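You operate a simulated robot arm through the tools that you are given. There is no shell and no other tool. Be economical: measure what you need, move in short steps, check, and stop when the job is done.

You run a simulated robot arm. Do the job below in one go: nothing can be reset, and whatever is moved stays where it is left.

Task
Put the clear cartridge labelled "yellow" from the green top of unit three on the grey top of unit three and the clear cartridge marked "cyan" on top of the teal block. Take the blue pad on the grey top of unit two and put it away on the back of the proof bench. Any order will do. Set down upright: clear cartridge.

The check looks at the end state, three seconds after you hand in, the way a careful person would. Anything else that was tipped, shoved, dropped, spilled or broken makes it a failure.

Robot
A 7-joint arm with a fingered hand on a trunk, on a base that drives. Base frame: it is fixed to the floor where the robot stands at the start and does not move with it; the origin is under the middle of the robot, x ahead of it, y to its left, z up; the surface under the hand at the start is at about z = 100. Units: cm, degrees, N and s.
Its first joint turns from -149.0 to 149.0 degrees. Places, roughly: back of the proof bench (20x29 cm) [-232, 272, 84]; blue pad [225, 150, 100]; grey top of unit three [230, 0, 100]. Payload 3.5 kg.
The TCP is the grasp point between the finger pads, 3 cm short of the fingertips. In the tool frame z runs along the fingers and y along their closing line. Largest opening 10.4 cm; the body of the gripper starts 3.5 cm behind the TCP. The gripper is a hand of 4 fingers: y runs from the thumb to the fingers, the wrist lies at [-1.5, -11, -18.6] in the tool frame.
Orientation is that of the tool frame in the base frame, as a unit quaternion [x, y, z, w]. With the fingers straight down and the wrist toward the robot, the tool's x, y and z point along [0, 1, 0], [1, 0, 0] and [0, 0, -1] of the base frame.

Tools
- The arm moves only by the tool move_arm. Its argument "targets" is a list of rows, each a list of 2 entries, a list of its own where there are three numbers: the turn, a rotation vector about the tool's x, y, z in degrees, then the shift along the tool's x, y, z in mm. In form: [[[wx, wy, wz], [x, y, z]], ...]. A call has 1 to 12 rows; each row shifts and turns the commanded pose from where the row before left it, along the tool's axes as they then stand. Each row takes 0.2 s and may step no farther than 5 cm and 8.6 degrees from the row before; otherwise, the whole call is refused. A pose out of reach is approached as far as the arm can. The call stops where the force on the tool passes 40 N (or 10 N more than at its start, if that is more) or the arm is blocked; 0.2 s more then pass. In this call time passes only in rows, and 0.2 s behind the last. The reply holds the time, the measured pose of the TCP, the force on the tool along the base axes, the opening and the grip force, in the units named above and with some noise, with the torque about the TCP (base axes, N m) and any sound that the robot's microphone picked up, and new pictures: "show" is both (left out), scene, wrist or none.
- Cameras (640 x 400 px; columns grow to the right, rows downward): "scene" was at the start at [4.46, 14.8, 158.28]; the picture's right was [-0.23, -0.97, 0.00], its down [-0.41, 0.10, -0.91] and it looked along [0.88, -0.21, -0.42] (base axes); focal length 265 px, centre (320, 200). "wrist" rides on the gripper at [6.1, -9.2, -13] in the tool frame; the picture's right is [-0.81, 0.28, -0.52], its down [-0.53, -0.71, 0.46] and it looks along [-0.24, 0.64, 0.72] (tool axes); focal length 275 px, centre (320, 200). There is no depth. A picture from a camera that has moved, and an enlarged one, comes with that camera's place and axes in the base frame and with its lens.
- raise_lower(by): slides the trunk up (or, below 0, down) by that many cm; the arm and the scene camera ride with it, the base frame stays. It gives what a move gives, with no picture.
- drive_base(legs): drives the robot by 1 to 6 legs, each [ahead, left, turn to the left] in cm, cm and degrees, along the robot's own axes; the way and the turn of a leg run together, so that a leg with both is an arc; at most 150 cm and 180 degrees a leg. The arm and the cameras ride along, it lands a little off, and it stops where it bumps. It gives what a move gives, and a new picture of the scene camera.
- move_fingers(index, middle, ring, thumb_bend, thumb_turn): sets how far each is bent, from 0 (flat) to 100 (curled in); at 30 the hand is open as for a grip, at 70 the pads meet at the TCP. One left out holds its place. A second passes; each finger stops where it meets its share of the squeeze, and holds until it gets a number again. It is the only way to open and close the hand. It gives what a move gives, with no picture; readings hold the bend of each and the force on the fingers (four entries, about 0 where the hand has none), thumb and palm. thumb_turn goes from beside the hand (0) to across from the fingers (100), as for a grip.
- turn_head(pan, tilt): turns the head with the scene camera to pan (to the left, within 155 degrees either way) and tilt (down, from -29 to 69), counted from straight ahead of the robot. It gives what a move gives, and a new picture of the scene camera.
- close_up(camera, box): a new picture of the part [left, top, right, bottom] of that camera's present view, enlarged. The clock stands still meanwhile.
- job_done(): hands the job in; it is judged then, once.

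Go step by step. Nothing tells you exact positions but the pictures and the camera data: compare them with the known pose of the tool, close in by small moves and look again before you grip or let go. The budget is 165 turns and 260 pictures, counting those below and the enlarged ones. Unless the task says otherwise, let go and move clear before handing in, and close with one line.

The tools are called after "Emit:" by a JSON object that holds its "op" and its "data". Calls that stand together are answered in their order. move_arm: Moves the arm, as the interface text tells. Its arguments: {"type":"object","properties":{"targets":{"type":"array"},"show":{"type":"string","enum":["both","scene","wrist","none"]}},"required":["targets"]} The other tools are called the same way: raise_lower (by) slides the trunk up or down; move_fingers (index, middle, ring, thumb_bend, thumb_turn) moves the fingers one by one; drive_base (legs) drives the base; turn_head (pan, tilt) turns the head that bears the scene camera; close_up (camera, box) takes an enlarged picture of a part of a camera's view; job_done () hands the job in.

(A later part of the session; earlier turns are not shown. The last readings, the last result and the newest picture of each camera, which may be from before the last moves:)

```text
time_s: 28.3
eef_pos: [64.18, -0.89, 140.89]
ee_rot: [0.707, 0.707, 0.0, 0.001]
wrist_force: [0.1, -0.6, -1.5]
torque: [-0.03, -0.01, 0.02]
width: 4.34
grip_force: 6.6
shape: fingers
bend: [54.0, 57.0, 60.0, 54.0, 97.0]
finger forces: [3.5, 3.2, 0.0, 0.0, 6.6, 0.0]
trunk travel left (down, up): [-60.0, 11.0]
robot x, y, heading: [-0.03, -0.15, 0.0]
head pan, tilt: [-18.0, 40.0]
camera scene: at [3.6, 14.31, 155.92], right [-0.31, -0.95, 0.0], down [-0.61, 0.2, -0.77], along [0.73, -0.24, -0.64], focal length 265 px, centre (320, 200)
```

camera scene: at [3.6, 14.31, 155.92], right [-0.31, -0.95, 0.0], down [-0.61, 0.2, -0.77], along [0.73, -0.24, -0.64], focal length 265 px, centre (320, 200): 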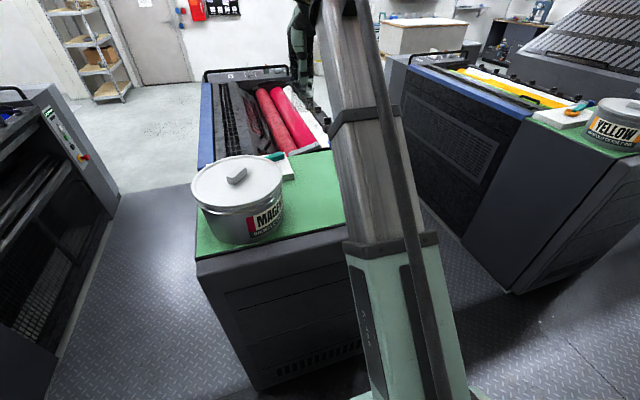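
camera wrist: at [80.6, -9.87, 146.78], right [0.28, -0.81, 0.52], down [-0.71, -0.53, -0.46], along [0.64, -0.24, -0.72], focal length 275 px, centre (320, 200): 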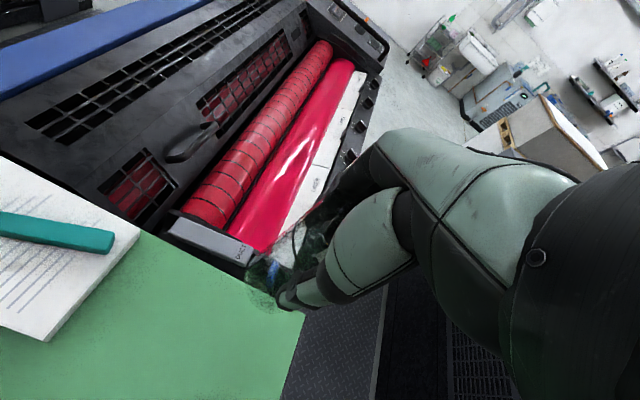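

Driving left to the aisle centre first.

Emit:
{"op": "drive_base", "data": {"legs": [[0, 80, 0]]}}

Emit:
{"op": "turn_head", "data": {"pan": -40, "tilt": 35}}

Emit:
{"op": "close_up", "data": {"camera": "scene", "box": [200, 60, 440, 210]}}

```text
time_s: 32.6
eef_pos: [63.8, 79.22, 140.91]
ee_rot: [0.702, 0.712, 0.0, 0.0]
wrist_force: [-0.1, 0.0, -0.4]
torque: [-0.01, 0.01, 0.02]
width: 4.34
grip_force: 6.4
shape: fingers
bend: [54.0, 57.0, 60.0, 54.0, 97.0]
finger forces: [3.5, 3.2, 0.0, 0.0, 6.7, 0.0]
trunk travel left (down, up): [-60.0, 11.0]
robot x, y, heading: [-0.63, 79.07, 0.9]
head pan, tilt: [-18.0, 40.0]
camera scene: at [2.89, 93.66, 155.92], right [-0.3, -0.95, 0.0], down [-0.61, 0.19, -0.77], along [0.73, -0.23, -0.64], focal length 265 px, centre (320, 200)
```

scene: 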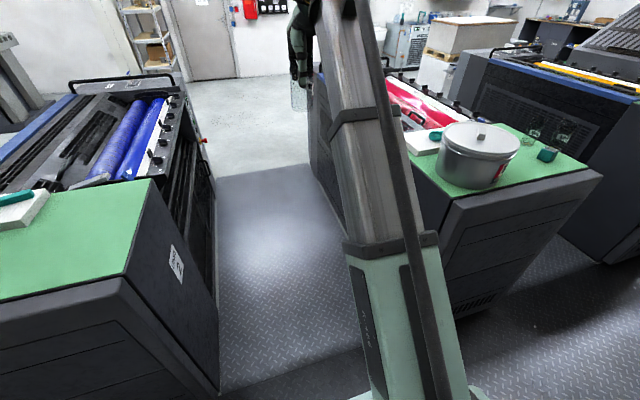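

```text
time_s: 33.5
eef_pos: [63.76, 79.29, 140.88]
ee_rot: [0.703, 0.711, 0.0, 0.0]
wrist_force: [-0.6, -0.5, -2.2]
torque: [0.0, 0.01, -0.01]
width: 4.31
grip_force: 6.8
shape: fingers
bend: [54.0, 57.0, 60.0, 54.0, 97.0]
finger forces: [3.6, 3.2, 0.1, 0.1, 6.7, 0.1]
trunk travel left (down, up): [-60.0, 11.0]
robot x, y, heading: [-0.6, 79.44, 0.5]
head pan, tilt: [-40.0, 35.0]
camera scene: at [1.6, 90.58, 156.68], right [-0.63, -0.77, 0.0], down [-0.44, 0.36, -0.82], along [0.63, -0.52, -0.57], focal length 265 px, centre (320, 200)
```

scene: 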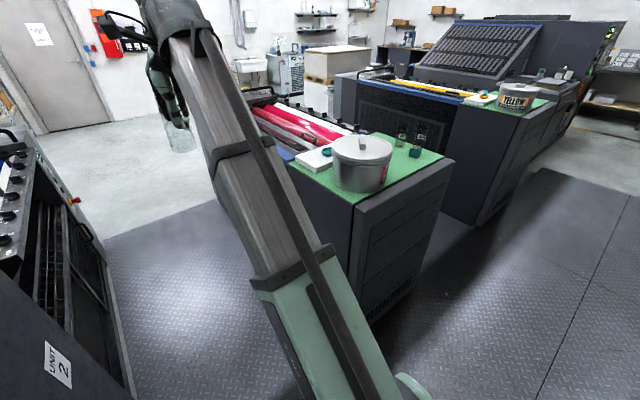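

```text
2.67 times, centred on (320, 135) of scene
camera zoom: at [1.6, 90.58, 156.68], right [-0.63, -0.77, 0.0], down [-0.44, 0.36, -0.82], along [0.63, -0.52, -0.57], focal length 707 px, centre (320, 373)
```

zoom: 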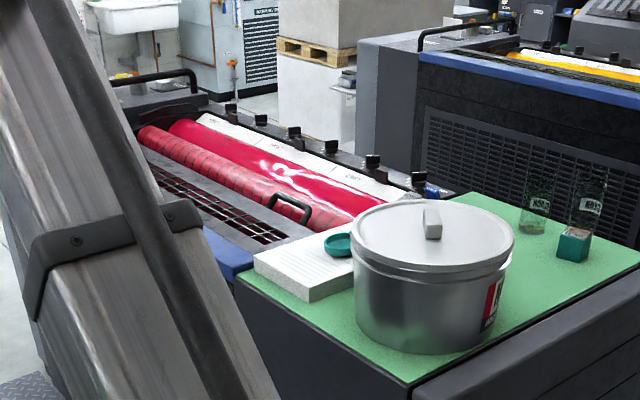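

Cyan stands well on the block. Now drive up the aisle, a long leg then a look.

Emit:
{"op": "drive_base", "data": {"legs": [[150, 0, -0.7]]}}

Emit:
{"op": "turn_head", "data": {"pan": -50, "tilt": 40}}

Emit:
{"op": "turn_head", "data": {"pan": 50, "tilt": 40}}

```text
time_s: 40.9
eef_pos: [214.89, 76.04, 140.94]
ee_rot: [0.715, 0.7, 0.0, -0.001]
wrist_force: [0.8, 0.2, -1.2]
torque: [0.0, 0.0, -0.02]
width: 4.31
grip_force: 6.7
shape: fingers
bend: [54.0, 57.0, 60.0, 54.0, 97.0]
finger forces: [3.5, 3.3, 0.0, 0.0, 6.7, 0.0]
trunk travel left (down, up): [-60.0, 11.0]
robot x, y, heading: [150.61, 78.29, -1.4]
head pan, tilt: [-40.0, 35.0]
camera scene: at [153.32, 89.7, 156.68], right [-0.66, -0.75, 0.0], down [-0.43, 0.38, -0.82], along [0.61, -0.54, -0.57], focal length 265 px, centre (320, 200)
```

scene: 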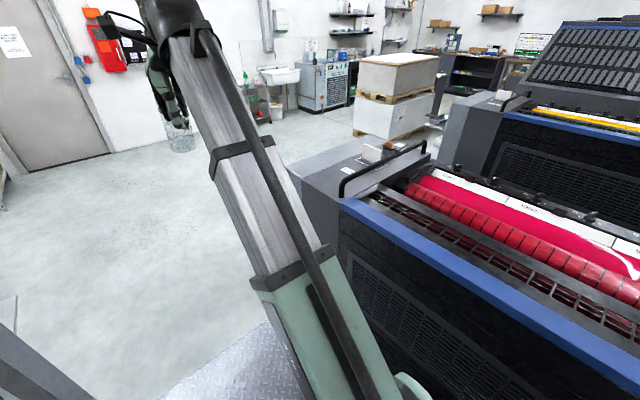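

```text
time_s: 41.7
eef_pos: [214.93, 76.09, 140.98]
ee_rot: [0.715, 0.699, 0.0, 0.0]
wrist_force: [0.2, 0.3, -1.5]
torque: [0.05, -0.03, 0.01]
width: 4.31
grip_force: 6.8
shape: fingers
bend: [54.0, 57.0, 60.0, 54.0, 97.0]
finger forces: [3.5, 3.3, 0.0, 0.1, 6.7, 0.1]
trunk travel left (down, up): [-60.0, 11.0]
robot x, y, heading: [150.58, 78.72, -1.2]
head pan, tilt: [-50.0, 40.0]
camera scene: at [152.01, 88.89, 155.93], right [-0.78, -0.63, 0.0], down [-0.4, 0.5, -0.77], along [0.48, -0.6, -0.64], focal length 265 px, centre (320, 200)
```

scene: 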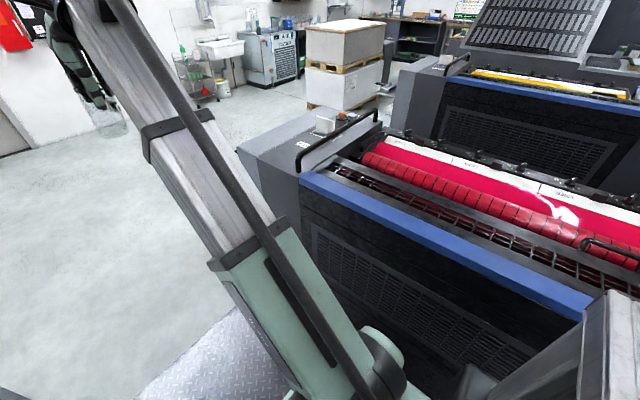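

```text
time_s: 43.4
eef_pos: [214.85, 76.04, 140.88]
ee_rot: [0.716, 0.698, 0.0, 0.0]
wrist_force: [0.6, -0.6, -1.6]
torque: [0.0, 0.01, -0.01]
width: 4.33
grip_force: 6.6
shape: fingers
bend: [54.0, 57.0, 60.0, 54.0, 97.0]
finger forces: [3.6, 3.2, 0.0, 0.1, 6.8, 0.0]
trunk travel left (down, up): [-60.0, 11.0]
robot x, y, heading: [150.96, 78.5, -1.3]
head pan, tilt: [50.0, 40.0]
camera scene: at [152.31, 101.9, 155.93], right [0.75, -0.66, 0.0], down [-0.42, -0.48, -0.77], along [0.51, 0.57, -0.64], focal length 265 px, centre (320, 200)
```

scene: 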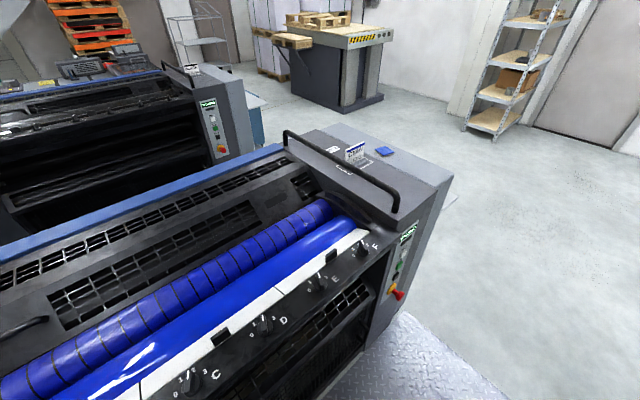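

Both grey tops are visible past the handrails; the blue pad lies on unit two's. I drive another 40 cm.

Emit:
{"op": "drive_base", "data": {"legs": [[40, 0, 1.3]]}}

Emit:
{"op": "turn_head", "data": {"pan": -65, "tilt": 40}}

Emit:
{"op": "close_up", "data": {"camera": "scene", "box": [160, 60, 480, 260]}}

Emit:
{"op": "turn_head", "data": {"pan": 60, "tilt": 40}}

Emit:
{"op": "close_up", "data": {"camera": "scene", "box": [240, 40, 480, 240]}}

```text
time_s: 45.9
eef_pos: [254.85, 77.99, 140.92]
ee_rot: [0.703, 0.711, 0.0, 0.0]
wrist_force: [0.2, -0.5, -0.9]
torque: [0.01, -0.02, 0.02]
width: 4.31
grip_force: 6.8
shape: fingers
bend: [54.0, 57.0, 60.0, 54.0, 97.0]
finger forces: [3.6, 3.2, 0.0, 0.0, 6.7, 0.0]
trunk travel left (down, up): [-60.0, 11.0]
robot x, y, heading: [190.57, 78.09, 0.5]
head pan, tilt: [50.0, 40.0]
camera scene: at [191.45, 101.68, 155.92], right [0.77, -0.64, 0.0], down [-0.41, -0.5, -0.77], along [0.49, 0.59, -0.64], focal length 265 px, centre (320, 200)
```

scene: 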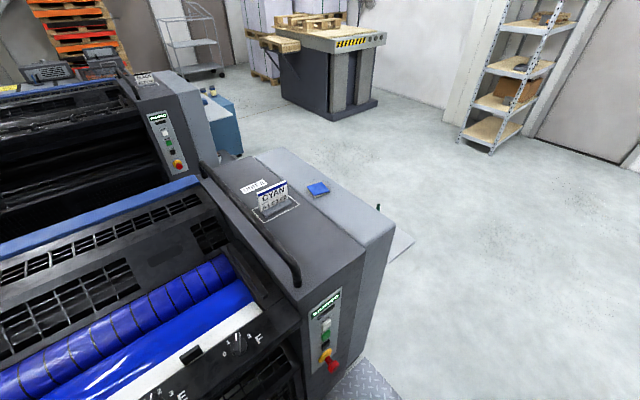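

```text
time_s: 47.9
eef_pos: [254.73, 78.01, 140.96]
ee_rot: [0.703, 0.711, 0.0, 0.0]
wrist_force: [0.1, 0.3, -1.6]
torque: [0.02, -0.02, -0.01]
width: 4.31
grip_force: 7.0
shape: fingers
bend: [54.0, 57.0, 60.0, 54.0, 97.0]
finger forces: [3.6, 3.2, 0.0, 0.1, 6.7, 0.1]
trunk travel left (down, up): [-60.0, 11.0]
robot x, y, heading: [190.82, 78.04, 0.5]
head pan, tilt: [-65.0, 40.0]
camera scene: at [189.65, 87.44, 155.93], right [-0.9, -0.43, 0.0], down [-0.28, 0.58, -0.77], along [0.33, -0.69, -0.64], focal length 265 px, centre (320, 200)
```

scene: 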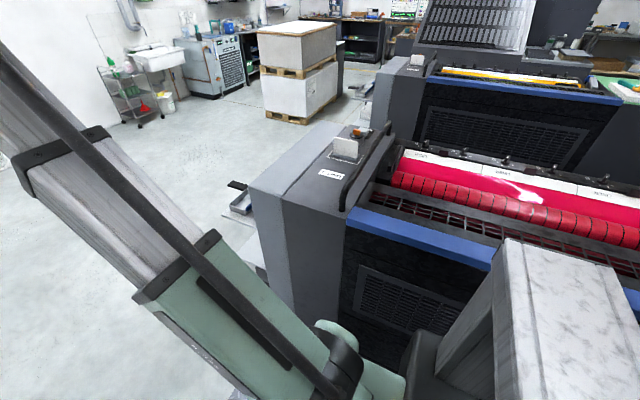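

```text
2.00 times, centred on (320, 160) of scene
camera zoom: at [189.65, 87.44, 155.93], right [-0.9, -0.43, 0.0], down [-0.28, 0.58, -0.77], along [0.33, -0.69, -0.64], focal length 530 px, centre (320, 280)
```

zoom: 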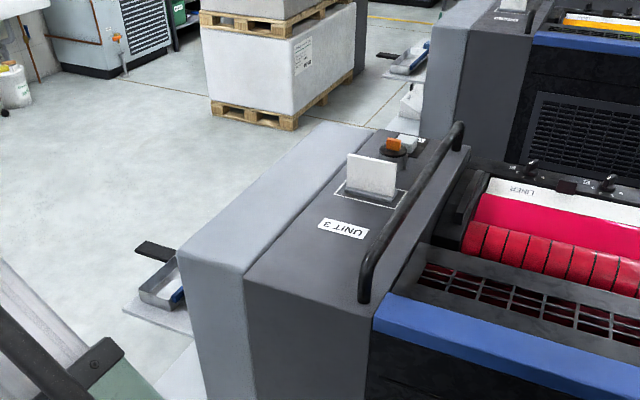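

```text
time_s: 49.9
eef_pos: [254.95, 77.94, 140.87]
ee_rot: [0.703, 0.711, -0.001, -0.001]
wrist_force: [0.2, 0.3, -1.5]
torque: [-0.01, 0.01, 0.02]
width: 4.29
grip_force: 7.0
shape: fingers
bend: [54.0, 57.0, 60.0, 54.0, 97.0]
finger forces: [3.6, 3.2, 0.0, 0.0, 6.7, 0.0]
trunk travel left (down, up): [-60.0, 11.0]
robot x, y, heading: [190.72, 77.94, 0.5]
head pan, tilt: [60.0, 40.0]
camera scene: at [190.16, 102.51, 155.93], right [0.87, -0.49, 0.0], down [-0.32, -0.56, -0.77], along [0.38, 0.67, -0.64], focal length 265 px, centre (320, 200)
```

scene: 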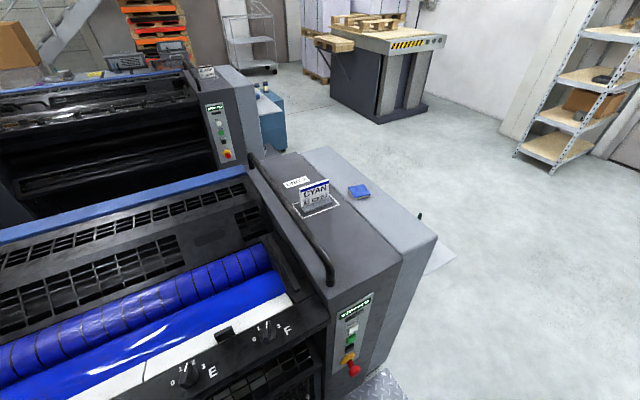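

```text
2.00 times, centred on (360, 140) of scene
camera zoom: at [190.16, 102.51, 155.93], right [0.87, -0.49, 0.0], down [-0.32, -0.56, -0.77], along [0.38, 0.67, -0.64], focal length 530 px, centre (240, 320)
```

zoom: 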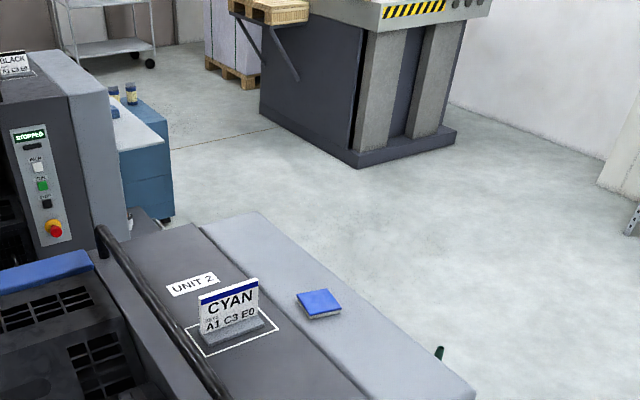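

The cartridge can go on the light-grey strip of unit three's top (x≈230–244, y≈±31), say at (235.5, 5). I swing the arm clockwise at safe height.

Emit:
{"op": "move_arm", "data": {"targets": [[[0, 0, 4.4], [-49, -2, 0]], [[0, 0, 4.4], [-49, -2, 0]], [[0, 0, 4.4], [-49, -2, 0]], [[0, 0, 4.4], [-49, -2, 0]], [[0, 0, 4.4], [-49, -2, 0]], [[0, 0, 4.4], [-49, -2, 0]], [[0, 0, 4.4], [-49, -2, 0]], [[0, 0, 4.4], [-49, -2, 0]], [[0, 0, 4.4], [-49, -2, 0]], [[0, 0, 4.4], [-49, -2, 0]], [[0, 0, 4.4], [-49, -2, 0]], [[0, 0, 4.4], [-49, -2, 0]]], "show": "none"}}

Emit:
{"op": "turn_head", "data": {"pan": -50, "tilt": 35}}

```text
time_s: 52.5
eef_pos: [229.95, 26.47, 140.66]
ee_rot: [0.946, 0.324, 0.0, 0.0]
wrist_force: [-0.3, -0.9, -1.8]
torque: [0.01, 0.01, 0.03]
width: 4.3
grip_force: 6.7
shape: fingers
bend: [54.0, 57.0, 60.0, 54.0, 97.0]
finger forces: [3.5, 3.1, 0.0, 0.0, 6.4, 0.0]
trunk travel left (down, up): [-60.0, 11.0]
robot x, y, heading: [190.52, 78.19, 0.4]
head pan, tilt: [60.0, 40.0]
```

```text
time_s: 54.4
eef_pos: [230.06, 26.67, 140.69]
ee_rot: [0.946, 0.324, 0.0, 0.0]
wrist_force: [-0.3, -0.6, -1.1]
torque: [0.03, 0.04, -0.01]
width: 4.3
grip_force: 7.2
shape: fingers
bend: [54.0, 57.0, 60.0, 54.0, 97.0]
finger forces: [3.6, 3.2, 0.1, 0.0, 6.4, 0.0]
trunk travel left (down, up): [-60.0, 11.0]
robot x, y, heading: [190.7, 78.0, 0.8]
head pan, tilt: [-50.0, 35.0]
camera scene: at [191.7, 88.41, 156.68], right [-0.76, -0.65, 0.0], down [-0.37, 0.44, -0.82], along [0.53, -0.62, -0.57], focal length 265 px, centre (320, 200)
```

scene: 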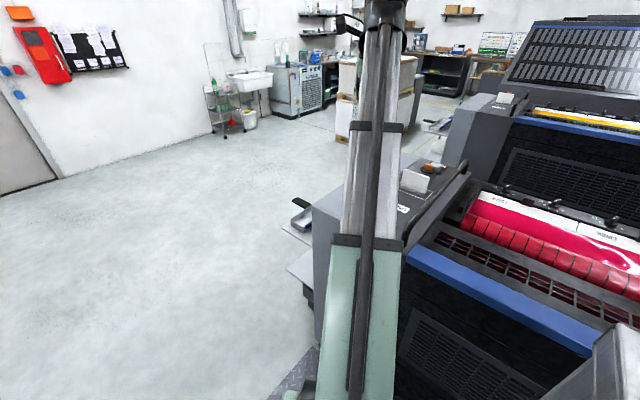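

Moving the hand out over the light strip.

Emit:
{"op": "move_arm", "data": {"targets": [[[0, 0, 0], [-18, 41, 0]], [[0, 0, 0], [-18, 41, 0]], [[0, 0, 0], [-18, 41, 0]], [[0, 0, 0], [-18, 41, 0]], [[0, 0, 0], [-17, 40, 0]], [[0, 0, 0], [0, 0, 45]], [[0, 0, 0], [0, 0, 45]], [[0, 0, 0], [0, 0, 40]]]}}

Emit:
{"op": "close_up", "data": {"camera": "wrist", "box": [140, 160, 400, 380]}}

```text
time_s: 56.2
eef_pos: [235.14, 5.55, 127.71]
ee_rot: [0.946, 0.324, 0.0, 0.0]
wrist_force: [-0.4, -0.8, -2.2]
torque: [-0.01, -0.02, 0.05]
width: 4.29
grip_force: 6.5
shape: fingers
bend: [55.0, 57.0, 60.0, 54.0, 97.0]
finger forces: [3.5, 3.2, 0.1, 0.1, 6.4, 0.1]
trunk travel left (down, up): [-60.0, 11.0]
robot x, y, heading: [190.75, 78.34, 0.8]
head pan, tilt: [-50.0, 35.0]
camera scene: at [191.71, 88.37, 156.69], right [-0.76, -0.65, 0.0], down [-0.37, 0.44, -0.82], along [0.53, -0.62, -0.57], focal length 265 px, centre (320, 200)
camera wrist: at [234.59, 16.35, 140.72], right [-0.47, -0.71, 0.52], down [-0.86, 0.24, -0.46], along [0.2, -0.66, -0.72], focal length 275 px, centre (320, 200)
```

scene: 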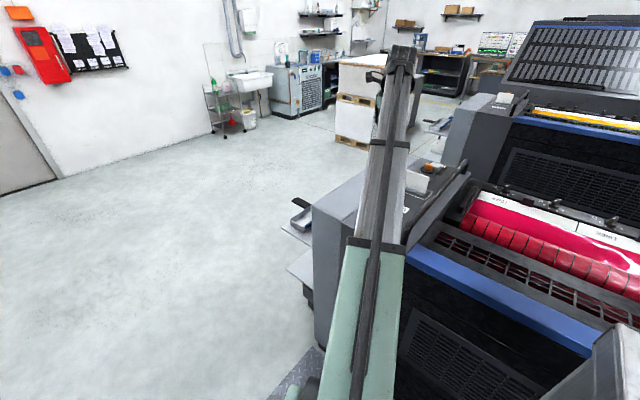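
wrist: 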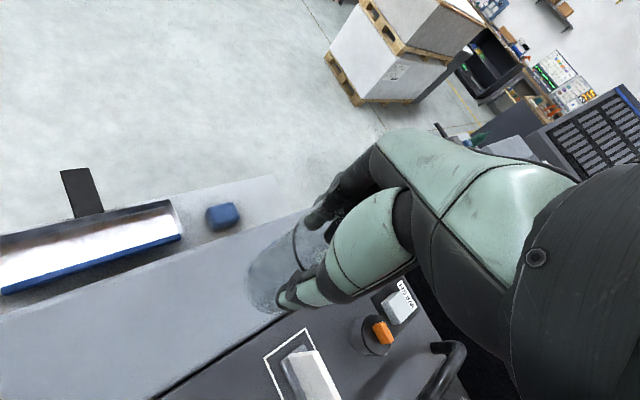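

```text
1.82 times, centred on (270, 270) of wrist
camera zoom: at [234.59, 16.35, 140.72], right [-0.47, -0.71, 0.52], down [-0.86, 0.24, -0.46], along [0.2, -0.66, -0.72], focal length 500 px, centre (411, 73)
```

zoom: 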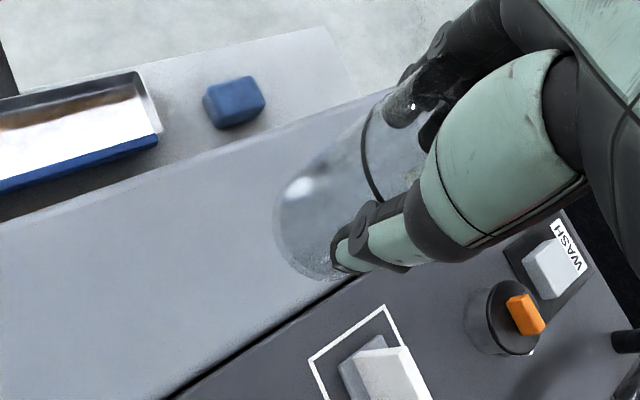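

The spot below the cup is well within the light strip. I shift 8 mm outward, lower to about 1.5 cm above and look.

Emit:
{"op": "move_arm", "data": {"targets": [[[0, 0, 0], [6, 5, 40]], [[0, 0, 0], [0, 0, 40]], [[0, 0, 0], [0, 0, 40]], [[0, 0, 0], [0, 0, 45]]], "show": "none"}}

Emit:
{"op": "close_up", "data": {"camera": "wrist", "box": [140, 160, 400, 380]}}

```text
time_s: 57.2
eef_pos: [236.05, 5.38, 111.06]
ee_rot: [0.946, 0.324, 0.0, -0.001]
wrist_force: [0.0, -0.1, -1.4]
torque: [-0.01, 0.01, 0.0]
width: 4.27
grip_force: 6.6
shape: fingers
bend: [55.0, 57.0, 60.0, 54.0, 97.0]
finger forces: [3.6, 3.1, 0.1, 0.0, 6.3, 0.0]
trunk travel left (down, up): [-60.0, 11.0]
robot x, y, heading: [190.62, 78.37, 0.5]
head pan, tilt: [-50.0, 35.0]
```

```text
1.82 times, centred on (270, 270) of wrist
camera zoom: at [235.28, 16.37, 124.05], right [-0.47, -0.71, 0.52], down [-0.86, 0.24, -0.46], along [0.2, -0.66, -0.72], focal length 500 px, centre (411, 73)
```

zoom: 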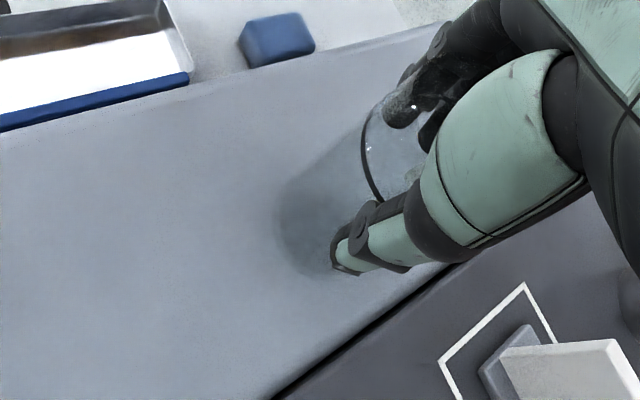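

Nearly down and central on the strip. Creep down with force check.

Emit:
{"op": "move_arm", "data": {"targets": [[[0, 0, 0], [0, 0, 6]], [[0, 0, 0], [0, 0, 5]], [[0, 0, 0], [0, 0, 4]]], "show": "none"}}

```text
time_s: 58.0
eef_pos: [236.17, 5.32, 109.86]
ee_rot: [0.946, 0.323, -0.001, -0.001]
wrist_force: [0.8, -0.8, -1.3]
torque: [0.02, -0.01, -0.01]
width: 4.29
grip_force: 6.7
shape: fingers
bend: [55.0, 57.0, 60.0, 54.0, 97.0]
finger forces: [3.5, 3.2, 0.1, 0.0, 6.3, 0.0]
trunk travel left (down, up): [-60.0, 11.0]
robot x, y, heading: [190.57, 78.64, 0.5]
head pan, tilt: [-50.0, 35.0]
```

Emit:
{"op": "move_arm", "data": {"targets": [[[0, 0, 0], [0, 0, 4]], [[0, 0, 0], [0, 0, 2]]], "show": "none"}}

```text
time_s: 58.6
eef_pos: [236.03, 5.39, 109.34]
ee_rot: [0.946, 0.325, 0.001, 0.001]
wrist_force: [0.4, 0.5, -0.3]
torque: [-0.02, -0.03, -0.01]
width: 4.26
grip_force: 6.5
shape: fingers
bend: [55.0, 57.0, 60.0, 54.0, 97.0]
finger forces: [3.6, 3.1, 0.1, 0.0, 6.4, 0.0]
trunk travel left (down, up): [-60.0, 11.0]
robot x, y, heading: [190.93, 78.44, 0.7]
head pan, tilt: [-50.0, 35.0]
```

Still no contact; a little further.

Emit:
{"op": "move_arm", "data": {"targets": [[[0, 0, 0], [0, 0, 3]], [[0, 0, 0], [0, 0, 2]]], "show": "none"}}

```text
time_s: 59.2
eef_pos: [236.18, 5.39, 109.06]
ee_rot: [0.946, 0.324, 0.0, 0.001]
wrist_force: [1.5, 2.5, 14.4]
torque: [-0.07, -0.05, 0.03]
width: 4.26
grip_force: 8.9
shape: fingers
bend: [55.0, 57.0, 60.0, 54.0, 96.0]
finger forces: [4.2, 3.8, 0.0, 0.1, 9.1, 0.0]
trunk travel left (down, up): [-60.0, 11.0]
robot x, y, heading: [190.47, 78.51, 0.7]
head pan, tilt: [-50.0, 35.0]
```

Contact. I ease off 3 mm of command and let go.

Emit:
{"op": "move_arm", "data": {"targets": [[[0, 0, 0], [0, 0, -3]]], "show": "none"}}

Emit:
{"op": "move_fingers", "data": {"index": 30, "middle": 30, "ring": 30, "thumb_bend": 30}}

Emit:
{"op": "close_up", "data": {"camera": "wrist", "box": [140, 160, 400, 380]}}

```text
time_s: 59.6
eef_pos: [236.12, 5.4, 109.1]
ee_rot: [0.946, 0.324, -0.001, 0.0]
wrist_force: [0.4, 0.4, 4.5]
torque: [-0.11, -0.08, 0.0]
width: 4.27
grip_force: 7.3
shape: fingers
bend: [55.0, 57.0, 60.0, 54.0, 96.0]
finger forces: [4.3, 3.8, 0.1, 0.0, 7.3, 0.0]
trunk travel left (down, up): [-60.0, 11.0]
robot x, y, heading: [190.39, 77.84, 0.7]
head pan, tilt: [-50.0, 35.0]
```

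```text
time_s: 60.6
eef_pos: [236.13, 5.21, 109.1]
ee_rot: [0.946, 0.324, 0.0, 0.0]
wrist_force: [0.8, 0.2, 0.0]
torque: [-0.02, -0.01, 0.0]
width: 10.28
grip_force: 0.0
shape: fingers
bend: [30.0, 30.0, 30.0, 30.0, 97.0]
finger forces: [0.0, 0.1, 0.1, 0.0, 0.0, 0.1]
trunk travel left (down, up): [-60.0, 11.0]
robot x, y, heading: [190.74, 78.6, 0.6]
head pan, tilt: [-50.0, 35.0]
```

```text
1.82 times, centred on (270, 270) of wrist
camera zoom: at [235.47, 16.2, 122.04], right [-0.47, -0.71, 0.52], down [-0.86, 0.24, -0.46], along [0.2, -0.66, -0.72], focal length 500 px, centre (411, 73)
```

zoom: 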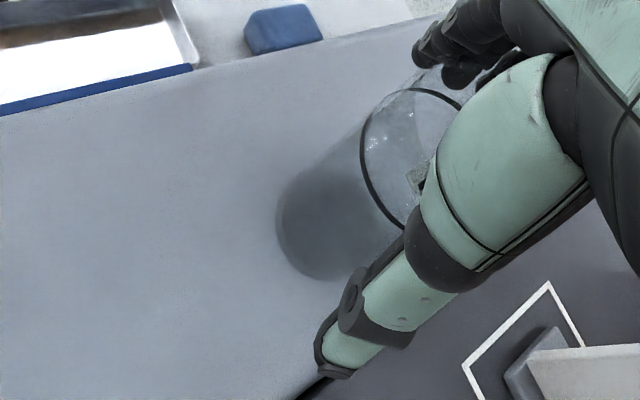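

Yellow stands free. I lift straight up, retract and check.

Emit:
{"op": "move_arm", "data": {"targets": [[[0, 0, 0], [0, 0, -45]], [[0, 0, 0], [0, 0, -45]], [[0, 0, 0], [0, 0, -45]], [[0, 0, 0], [0, 0, -45]], [[0, 0, 0], [0, 0, -45]], [[0, 0, 0], [0, 0, -45]], [[0, 0, 0], [18, -45, 0]], [[0, 0, 0], [18, -45, 0]], [[0, 0, 0], [18, -45, 0]], [[0, 0, 0], [18, -45, 0]], [[0, 0, 0], [16, -35, 0]]]}}

Emit:
{"op": "turn_head", "data": {"pan": -68, "tilt": 40}}

```text
time_s: 63.0
eef_pos: [230.15, 28.03, 136.55]
ee_rot: [0.946, 0.324, 0.0, 0.0]
wrist_force: [-0.4, -0.1, -0.4]
torque: [-0.01, -0.01, 0.04]
width: 10.29
grip_force: 0.0
shape: fingers
bend: [30.0, 30.0, 30.0, 30.0, 97.0]
finger forces: [0.0, 0.1, 0.0, 0.1, 0.0, 0.0]
trunk travel left (down, up): [-60.0, 11.0]
robot x, y, heading: [190.74, 78.13, 0.6]
head pan, tilt: [-50.0, 35.0]
camera scene: at [191.68, 88.46, 156.68], right [-0.76, -0.65, 0.0], down [-0.37, 0.44, -0.82], along [0.53, -0.62, -0.57], focal length 265 px, centre (320, 200)
camera wrist: at [229.43, 38.97, 149.37], right [-0.47, -0.71, 0.52], down [-0.86, 0.24, -0.46], along [0.2, -0.66, -0.72], focal length 275 px, centre (320, 200)
```

scene: 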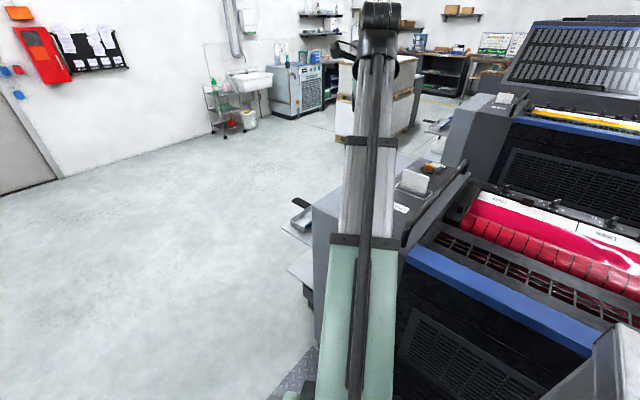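
wrist: 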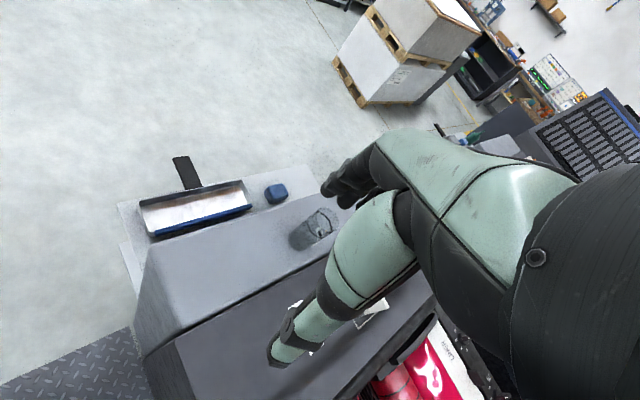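

```text
time_s: 63.8
eef_pos: [230.17, 27.88, 136.43]
ee_rot: [0.946, 0.324, 0.0, 0.0]
wrist_force: [-0.4, -0.2, -0.3]
torque: [-0.01, 0.02, 0.0]
width: 10.27
grip_force: 0.2
shape: fingers
bend: [30.0, 30.0, 30.0, 30.0, 97.0]
finger forces: [0.0, 0.0, 0.0, 0.0, 0.1, 0.1]
trunk travel left (down, up): [-60.0, 11.0]
robot x, y, heading: [190.3, 78.54, 0.4]
head pan, tilt: [-68.0, 40.0]
camera scene: at [189.23, 87.25, 155.93], right [-0.92, -0.38, 0.0], down [-0.25, 0.59, -0.77], along [0.29, -0.71, -0.64], focal length 265 px, centre (320, 200)
```

scene: 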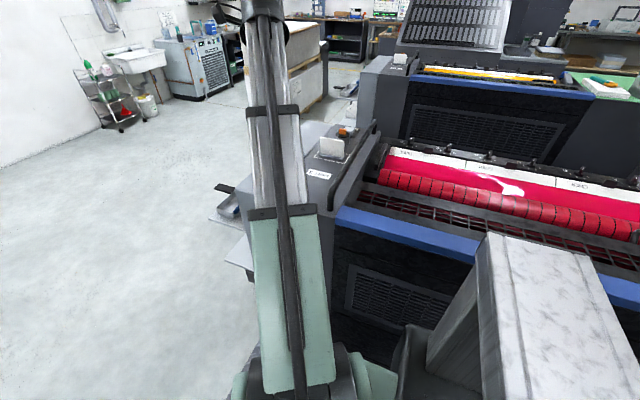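

Yellow stands on unit three's light-grey top. Now swing the arm back counter-clockwise toward unit two at height.

Emit:
{"op": "move_arm", "data": {"targets": [[[0, 0, -4.4], [49, -2, 0]], [[0, 0, -4.4], [49, -2, 0]], [[0, 0, -4.4], [49, -2, 0]], [[0, 0, -4.4], [49, -2, 0]], [[0, 0, -4.4], [49, -2, 0]], [[0, 0, -4.4], [49, -2, 0]], [[0, 0, -4.4], [49, -2, 0]], [[0, 0, -4.4], [49, -2, 0]], [[0, 0, -4.4], [49, -2, 0]], [[0, 0, -4.4], [49, -2, 0]], [[0, 0, -4.4], [49, -2, 0]], [[0, 0, -4.4], [49, -2, 0]]], "show": "none"}}

Emit:
{"op": "move_arm", "data": {"targets": [[[0, 0, -4.4], [49, -2, 0]], [[0, 0, -4.4], [49, -2, 0]], [[0, 0, -4.4], [49, -2, 0]], [[0, 0, -4.4], [49, -2, 0]], [[0, 0, -4.4], [49, -2, 0]], [[0, 0, -4.4], [49, -2, 0]], [[0, 0, -4.4], [49, -2, 0]], [[0, 0, -4.4], [49, -2, 0]], [[0, 0, -4.4], [49, -2, 0]], [[0, 0, -4.4], [49, -2, 0]], [[0, 0, -4.4], [49, -2, 0]]], "show": "both"}}

```text
time_s: 66.4
eef_pos: [254.66, 78.56, 136.08]
ee_rot: [0.704, 0.711, -0.001, -0.001]
wrist_force: [-0.1, 0.2, -0.1]
torque: [-0.05, 0.02, 0.0]
width: 10.29
grip_force: 0.0
shape: fingers
bend: [30.0, 30.0, 30.0, 30.0, 97.0]
finger forces: [0.0, 0.1, 0.1, 0.0, 0.0, 0.1]
trunk travel left (down, up): [-60.0, 11.0]
robot x, y, heading: [190.38, 78.4, 0.5]
head pan, tilt: [-68.0, 40.0]
```

```text
time_s: 68.8
eef_pos: [232.37, 126.72, 136.02]
ee_rot: [0.351, 0.936, 0.0, -0.001]
wrist_force: [-0.8, -0.2, 0.1]
torque: [0.04, 0.02, 0.01]
width: 10.32
grip_force: 0.0
shape: fingers
bend: [30.0, 30.0, 30.0, 30.0, 97.0]
finger forces: [0.0, 0.0, 0.1, 0.1, 0.1, 0.0]
trunk travel left (down, up): [-60.0, 11.0]
robot x, y, heading: [190.54, 78.22, 0.5]
head pan, tilt: [-68.0, 40.0]
camera scene: at [189.2, 87.3, 155.92], right [-0.92, -0.38, 0.0], down [-0.25, 0.59, -0.77], along [0.29, -0.71, -0.64], focal length 265 px, centre (320, 200)
camera wrist: at [221.88, 123.67, 149.02], right [0.79, -0.32, 0.52], down [-0.07, -0.89, -0.45], along [0.61, 0.33, -0.72], focal length 275 px, centre (320, 200)
```

scene: 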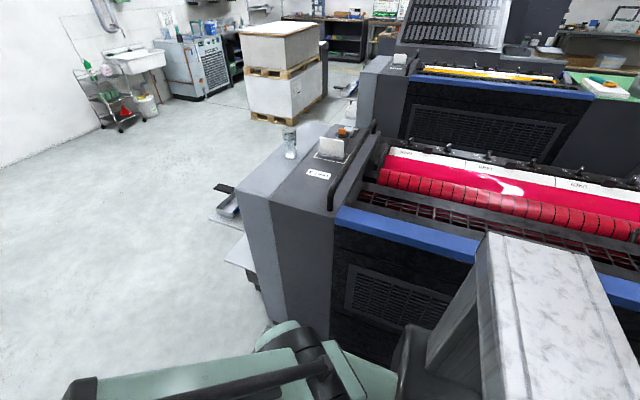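
wrist: 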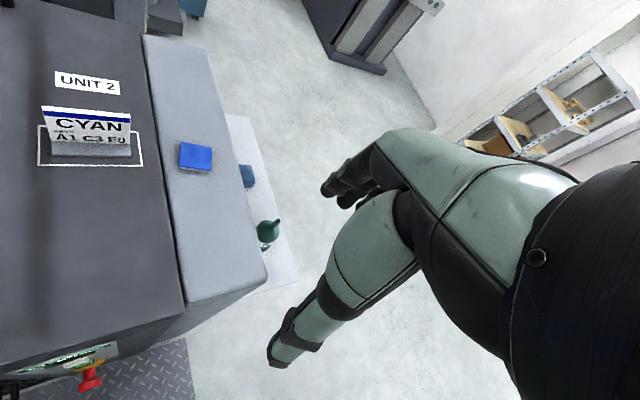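

Yellow confirmed upright. The blue pad is near (236.5,157); zoom for its size and orientation.

Emit:
{"op": "close_up", "data": {"camera": "wrist", "box": [150, 120, 270, 200]}}

Emit:
{"op": "turn_head", "data": {"pan": 75, "tilt": 45}}

```text
5.00 times, centred on (210, 160) of wrist
camera zoom: at [221.88, 123.67, 149.02], right [0.79, -0.32, 0.52], down [-0.07, -0.89, -0.45], along [0.61, 0.33, -0.72], focal length 1376 px, centre (870, 400)
```

zoom: 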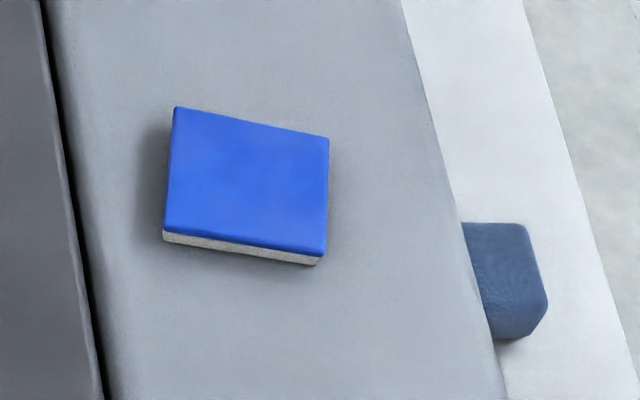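

```text
time_s: 71.0
eef_pos: [232.51, 126.56, 136.05]
ee_rot: [0.351, 0.936, 0.0, 0.001]
wrist_force: [0.7, 0.1, 0.8]
torque: [-0.01, -0.01, -0.02]
width: 10.3
grip_force: 0.0
shape: fingers
bend: [30.0, 30.0, 30.0, 30.0, 97.0]
finger forces: [0.1, 0.0, 0.0, 0.1, 0.1, 0.0]
trunk travel left (down, up): [-60.0, 11.0]
robot x, y, heading: [190.89, 78.11, 0.4]
head pan, tilt: [75.0, 45.0]
camera scene: at [187.99, 102.99, 155.2], right [0.97, -0.25, 0.0], down [-0.18, -0.68, -0.71], along [0.18, 0.68, -0.71], focal length 265 px, centre (320, 200)
```

scene: 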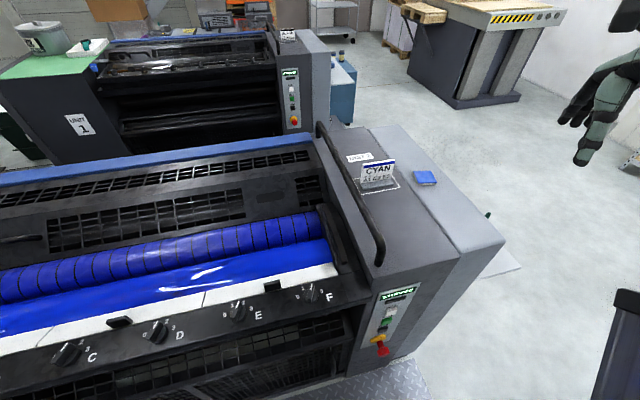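

Pad: about 5.8 cm square at (235.6,156.7), turned about -11°, thin. I turn the hand so its closing line follows the pad's sides and go above it.

Emit:
{"op": "move_arm", "data": {"targets": [[[0, 0, -7.25], [0, 0, 0]], [[0, 0, -7.25], [0, 0, 0]], [[0, 0, -7.25], [0, 0, 0]], [[0, 0, -7.25], [0, 0, 0]], [[0, 0, 0], [5, 43, 0]], [[0, 0, 0], [5, 43, 0]], [[0, 0, 0], [5, 43, 0]], [[0, 0, 0], [5, 43, 0]], [[0, 0, 0], [5, 43, 0]], [[0, 0, 0], [4, 43, 0]], [[0, 0, 0], [4, 42, 0]], [[0, 0, 0], [0, 0, 50]]], "show": "none"}}

Emit:
{"op": "move_arm", "data": {"targets": [[[0, 0, 0], [0, 0, 50]], [[0, 0, 0], [0, 0, 40]]]}}

Emit:
{"op": "close_up", "data": {"camera": "wrist", "box": [160, 180, 400, 400]}}

```text
time_s: 73.7
eef_pos: [234.77, 155.16, 130.5]
ee_rot: [0.104, 0.995, 0.0, 0.0]
wrist_force: [0.5, -0.2, 0.1]
torque: [-0.01, 0.03, -0.01]
width: 10.32
grip_force: 0.1
shape: fingers
bend: [30.0, 30.0, 30.0, 30.0, 97.0]
finger forces: [0.0, 0.0, 0.0, 0.0, 0.0, 0.0]
out of reach, approached as far as the arm can: row 11
trunk travel left (down, up): [-60.0, 11.0]
robot x, y, heading: [190.84, 78.25, 0.2]
head pan, tilt: [75.0, 45.0]
```

```text
time_s: 74.2
eef_pos: [234.7, 155.25, 121.37]
ee_rot: [0.105, 0.995, 0.0, 0.001]
wrist_force: [-0.5, -0.2, -0.1]
torque: [-0.01, 0.02, 0.01]
width: 10.28
grip_force: 0.1
shape: fingers
bend: [30.0, 30.0, 30.0, 30.0, 97.0]
finger forces: [0.1, 0.0, 0.1, 0.1, 0.0, 0.0]
trunk travel left (down, up): [-60.0, 11.0]
robot x, y, heading: [190.52, 78.44, 0.4]
head pan, tilt: [75.0, 45.0]
camera scene: at [188.01, 103.02, 155.2], right [0.97, -0.25, 0.0], down [-0.18, -0.69, -0.71], along [0.18, 0.68, -0.71], focal length 265 px, centre (320, 200)
camera wrist: at [227.02, 147.41, 134.22], right [0.85, 0.1, 0.52], down [0.37, -0.81, -0.46], along [0.37, 0.58, -0.72], focal length 275 px, centre (320, 200)
```

scene: 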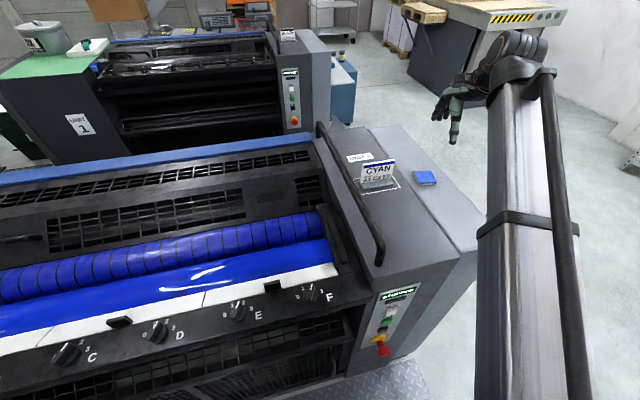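
wrist: 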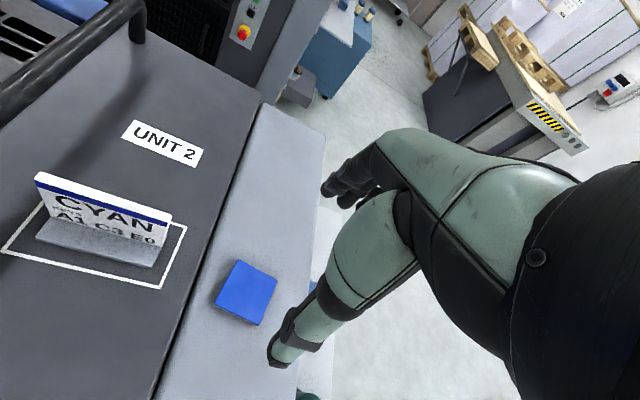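

```text
1.82 times, centred on (280, 290) of wrist
camera zoom: at [227.02, 147.41, 134.22], right [0.85, 0.1, 0.52], down [0.37, -0.81, -0.46], along [0.37, 0.58, -0.72], focal length 500 px, centre (393, 36)
```

zoom: 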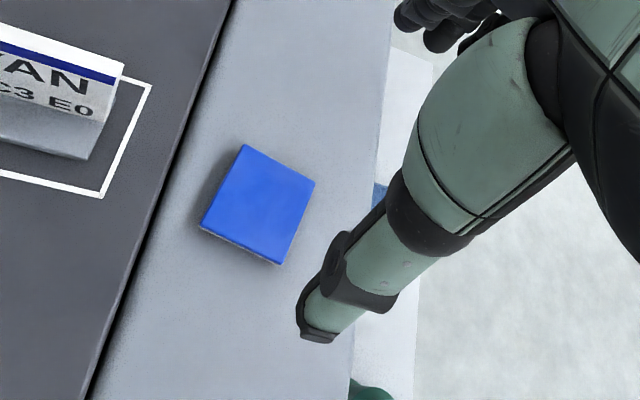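

Pad centre confirmed at (235.8,156.7). I correct by about 2 cm and lower to just above.

Emit:
{"op": "move_arm", "data": {"targets": [[[0, 0, 0], [-4, 9, 40]], [[0, 0, 0], [-4, 8, 40]], [[0, 0, 0], [0, 0, 40]], [[0, 0, 0], [0, 0, 20]]], "show": "none"}}

Emit:
{"op": "close_up", "data": {"camera": "wrist", "box": [160, 160, 440, 380]}}

Emit:
{"op": "close_up", "data": {"camera": "scene", "box": [340, 80, 560, 240]}}

```text
time_s: 75.2
eef_pos: [235.73, 156.59, 107.36]
ee_rot: [0.105, 0.995, 0.0, -0.001]
wrist_force: [0.5, -0.8, 0.7]
torque: [0.02, 0.0, 0.01]
width: 10.3
grip_force: 0.1
shape: fingers
bend: [30.0, 30.0, 30.0, 30.0, 97.0]
finger forces: [0.1, 0.1, 0.0, 0.1, 0.0, 0.1]
trunk travel left (down, up): [-60.0, 11.0]
robot x, y, heading: [190.63, 78.27, 0.8]
head pan, tilt: [75.0, 45.0]
```

```text
1.82 times, centred on (300, 270) of wrist
camera zoom: at [227.85, 148.86, 120.29], right [0.85, 0.1, 0.52], down [0.37, -0.81, -0.46], along [0.37, 0.58, -0.72], focal length 500 px, centre (356, 73)
```

zoom: 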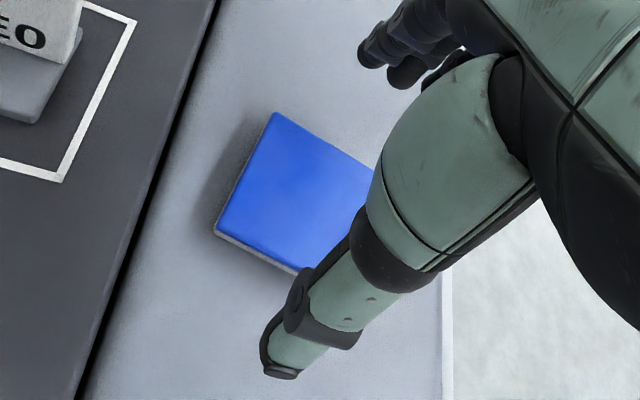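

```text
2.50 times, centred on (450, 160) of scene
camera zoom: at [188.0, 103.01, 155.2], right [0.97, -0.25, 0.0], down [-0.18, -0.68, -0.71], along [0.18, 0.68, -0.71], focal length 663 px, centre (-5, 300)
```

zoom: 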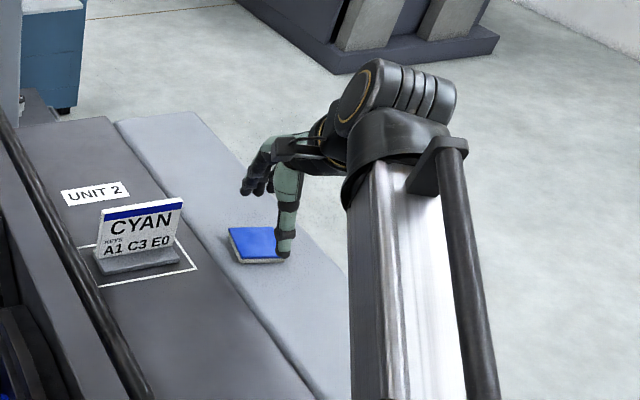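

Hand is lined up over the pad; lowering toward the surface.

Emit:
{"op": "move_arm", "data": {"targets": [[[0, 0, 0], [0, 0, 20]], [[0, 0, 0], [0, 0, 10]], [[0, 0, 0], [0, 0, 6]]], "show": "none"}}

Emit:
{"op": "close_up", "data": {"camera": "wrist", "box": [160, 160, 440, 380]}}

Emit:
{"op": "close_up", "data": {"camera": "scene", "box": [400, 120, 500, 200]}}

```text
time_s: 76.0
eef_pos: [235.8, 156.68, 103.7]
ee_rot: [0.104, 0.995, 0.0, 0.0]
wrist_force: [0.1, -0.2, 0.5]
torque: [-0.01, 0.0, -0.03]
width: 10.32
grip_force: 0.2
shape: fingers
bend: [30.0, 30.0, 30.0, 30.0, 97.0]
finger forces: [0.1, 0.0, 0.0, 0.0, 0.0, 0.0]
trunk travel left (down, up): [-60.0, 11.0]
robot x, y, heading: [190.6, 78.24, 0.8]
head pan, tilt: [75.0, 45.0]
```

```text
1.82 times, centred on (300, 270) of wrist
camera zoom: at [228.0, 148.89, 116.55], right [0.85, 0.1, 0.52], down [0.37, -0.81, -0.46], along [0.37, 0.58, -0.72], focal length 500 px, centre (356, 73)
```

zoom: 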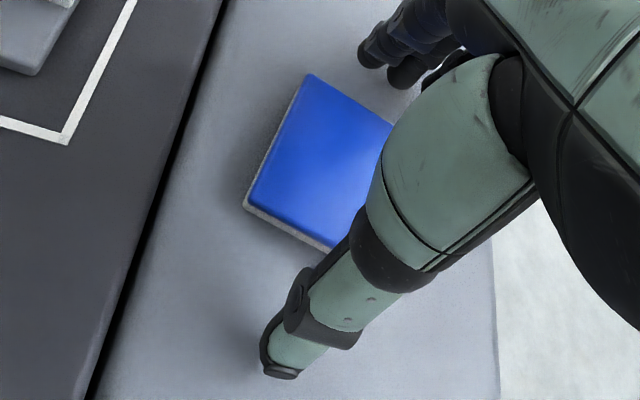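

```text
5.00 times, centred on (450, 160) of scene
camera zoom: at [187.99, 102.99, 155.2], right [0.97, -0.25, 0.0], down [-0.18, -0.68, -0.71], along [0.18, 0.68, -0.71], focal length 1326 px, centre (-330, 400)
```

zoom: 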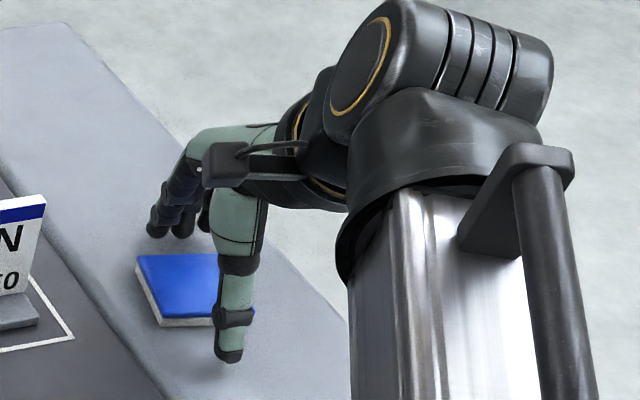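

A few mm lower, then close gently.

Emit:
{"op": "move_arm", "data": {"targets": [[[0, 0, 0], [0, 0, 3]], [[0, 0, 0], [0, 0, 2]]], "show": "none"}}

Emit:
{"op": "move_fingers", "data": {"index": 46, "middle": 46, "ring": 46, "thumb_bend": 46}}

Emit:
{"op": "close_up", "data": {"camera": "wrist", "box": [160, 160, 440, 380]}}

Emit:
{"op": "close_up", "data": {"camera": "scene", "box": [400, 120, 500, 200]}}

```text
time_s: 76.7
eef_pos: [235.97, 156.58, 103.35]
ee_rot: [0.105, 0.995, 0.001, 0.0]
wrist_force: [-1.1, -0.7, 5.4]
torque: [0.29, -0.14, 0.06]
width: 10.31
grip_force: 2.8
shape: fingers
bend: [30.0, 30.0, 30.0, 30.0, 97.0]
finger forces: [0.0, 5.6, 0.1, 0.1, 0.0, 0.0]
trunk travel left (down, up): [-60.0, 11.0]
robot x, y, heading: [190.69, 78.22, 0.8]
head pan, tilt: [75.0, 45.0]
```

```text
time_s: 77.7
eef_pos: [235.77, 156.63, 103.49]
ee_rot: [0.104, 0.995, 0.003, 0.001]
wrist_force: [2.4, 5.9, 26.2]
torque: [0.45, -0.09, 0.0]
width: 6.91
grip_force: 13.4
shape: fingers
bend: [42.0, 33.0, 46.0, 45.0, 98.0]
finger forces: [5.0, 9.6, 0.0, 0.1, 11.8, 0.1]
trunk travel left (down, up): [-60.0, 11.0]
robot x, y, heading: [190.7, 78.39, 0.4]
head pan, tilt: [75.0, 45.0]
```

```text
1.82 times, centred on (300, 270) of wrist
camera zoom: at [228.0, 148.71, 116.33], right [0.85, 0.1, 0.52], down [0.37, -0.81, -0.46], along [0.37, 0.58, -0.72], focal length 500 px, centre (356, 73)
```

zoom: 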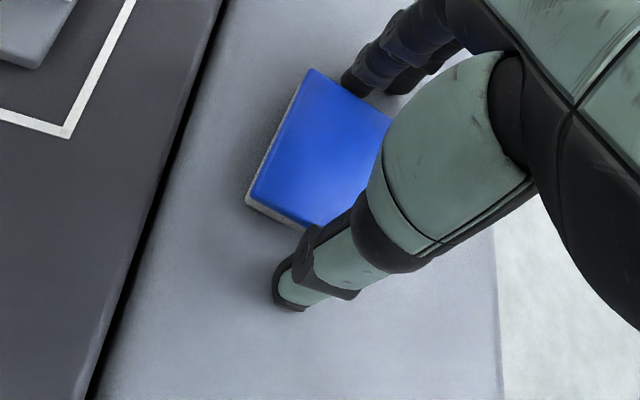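

```text
5.00 times, centred on (450, 160) of scene
camera zoom: at [187.85, 102.8, 155.25], right [0.97, -0.25, 0.0], down [-0.18, -0.68, -0.71], along [0.18, 0.69, -0.71], focal length 1326 px, centre (-330, 400)
```

zoom: 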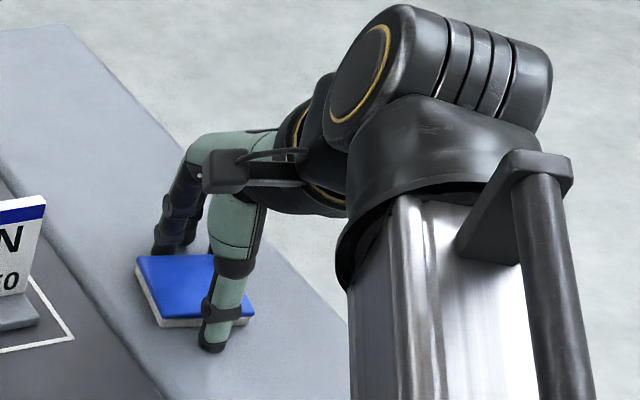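

The curling fingertips press on the surface (26 N), so I raise 7 mm and continue closing.

Emit:
{"op": "move_arm", "data": {"targets": [[[0, 0, 0], [0, 0, -7]]], "show": "none"}}

Emit:
{"op": "move_fingers", "data": {"index": 48, "middle": 48, "ring": 48, "thumb_bend": 48}}

Emit:
{"op": "close_up", "data": {"camera": "scene", "box": [400, 120, 500, 200]}}

```text
time_s: 78.0
eef_pos: [235.85, 156.5, 103.71]
ee_rot: [0.104, 0.995, -0.002, -0.001]
wrist_force: [0.8, 1.9, 4.1]
torque: [0.24, -0.07, 0.01]
width: 6.37
grip_force: 2.0
shape: fingers
bend: [45.0, 36.0, 46.0, 46.0, 98.0]
finger forces: [0.5, 3.9, 0.1, 0.0, 0.0, 0.0]
trunk travel left (down, up): [-60.0, 11.0]
robot x, y, heading: [190.68, 78.08, 0.8]
head pan, tilt: [75.0, 45.0]
```

```text
time_s: 79.0
eef_pos: [235.82, 156.56, 103.75]
ee_rot: [0.104, 0.995, 0.0, -0.001]
wrist_force: [0.4, 1.0, 2.4]
torque: [0.21, -0.07, -0.01]
width: 5.79
grip_force: 2.1
shape: fingers
bend: [48.0, 46.0, 48.0, 48.0, 98.0]
finger forces: [0.0, 3.2, 0.1, 0.0, 0.2, 0.0]
trunk travel left (down, up): [-60.0, 11.0]
robot x, y, heading: [190.73, 78.32, 0.6]
head pan, tilt: [75.0, 45.0]
```

```text
5.00 times, centred on (450, 160) of scene
camera zoom: at [187.97, 102.97, 155.2], right [0.97, -0.25, 0.0], down [-0.18, -0.68, -0.71], along [0.18, 0.68, -0.71], focal length 1326 px, centre (-330, 400)
```

zoom: 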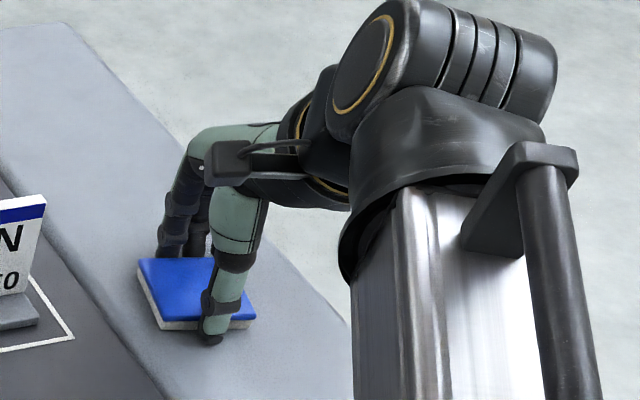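

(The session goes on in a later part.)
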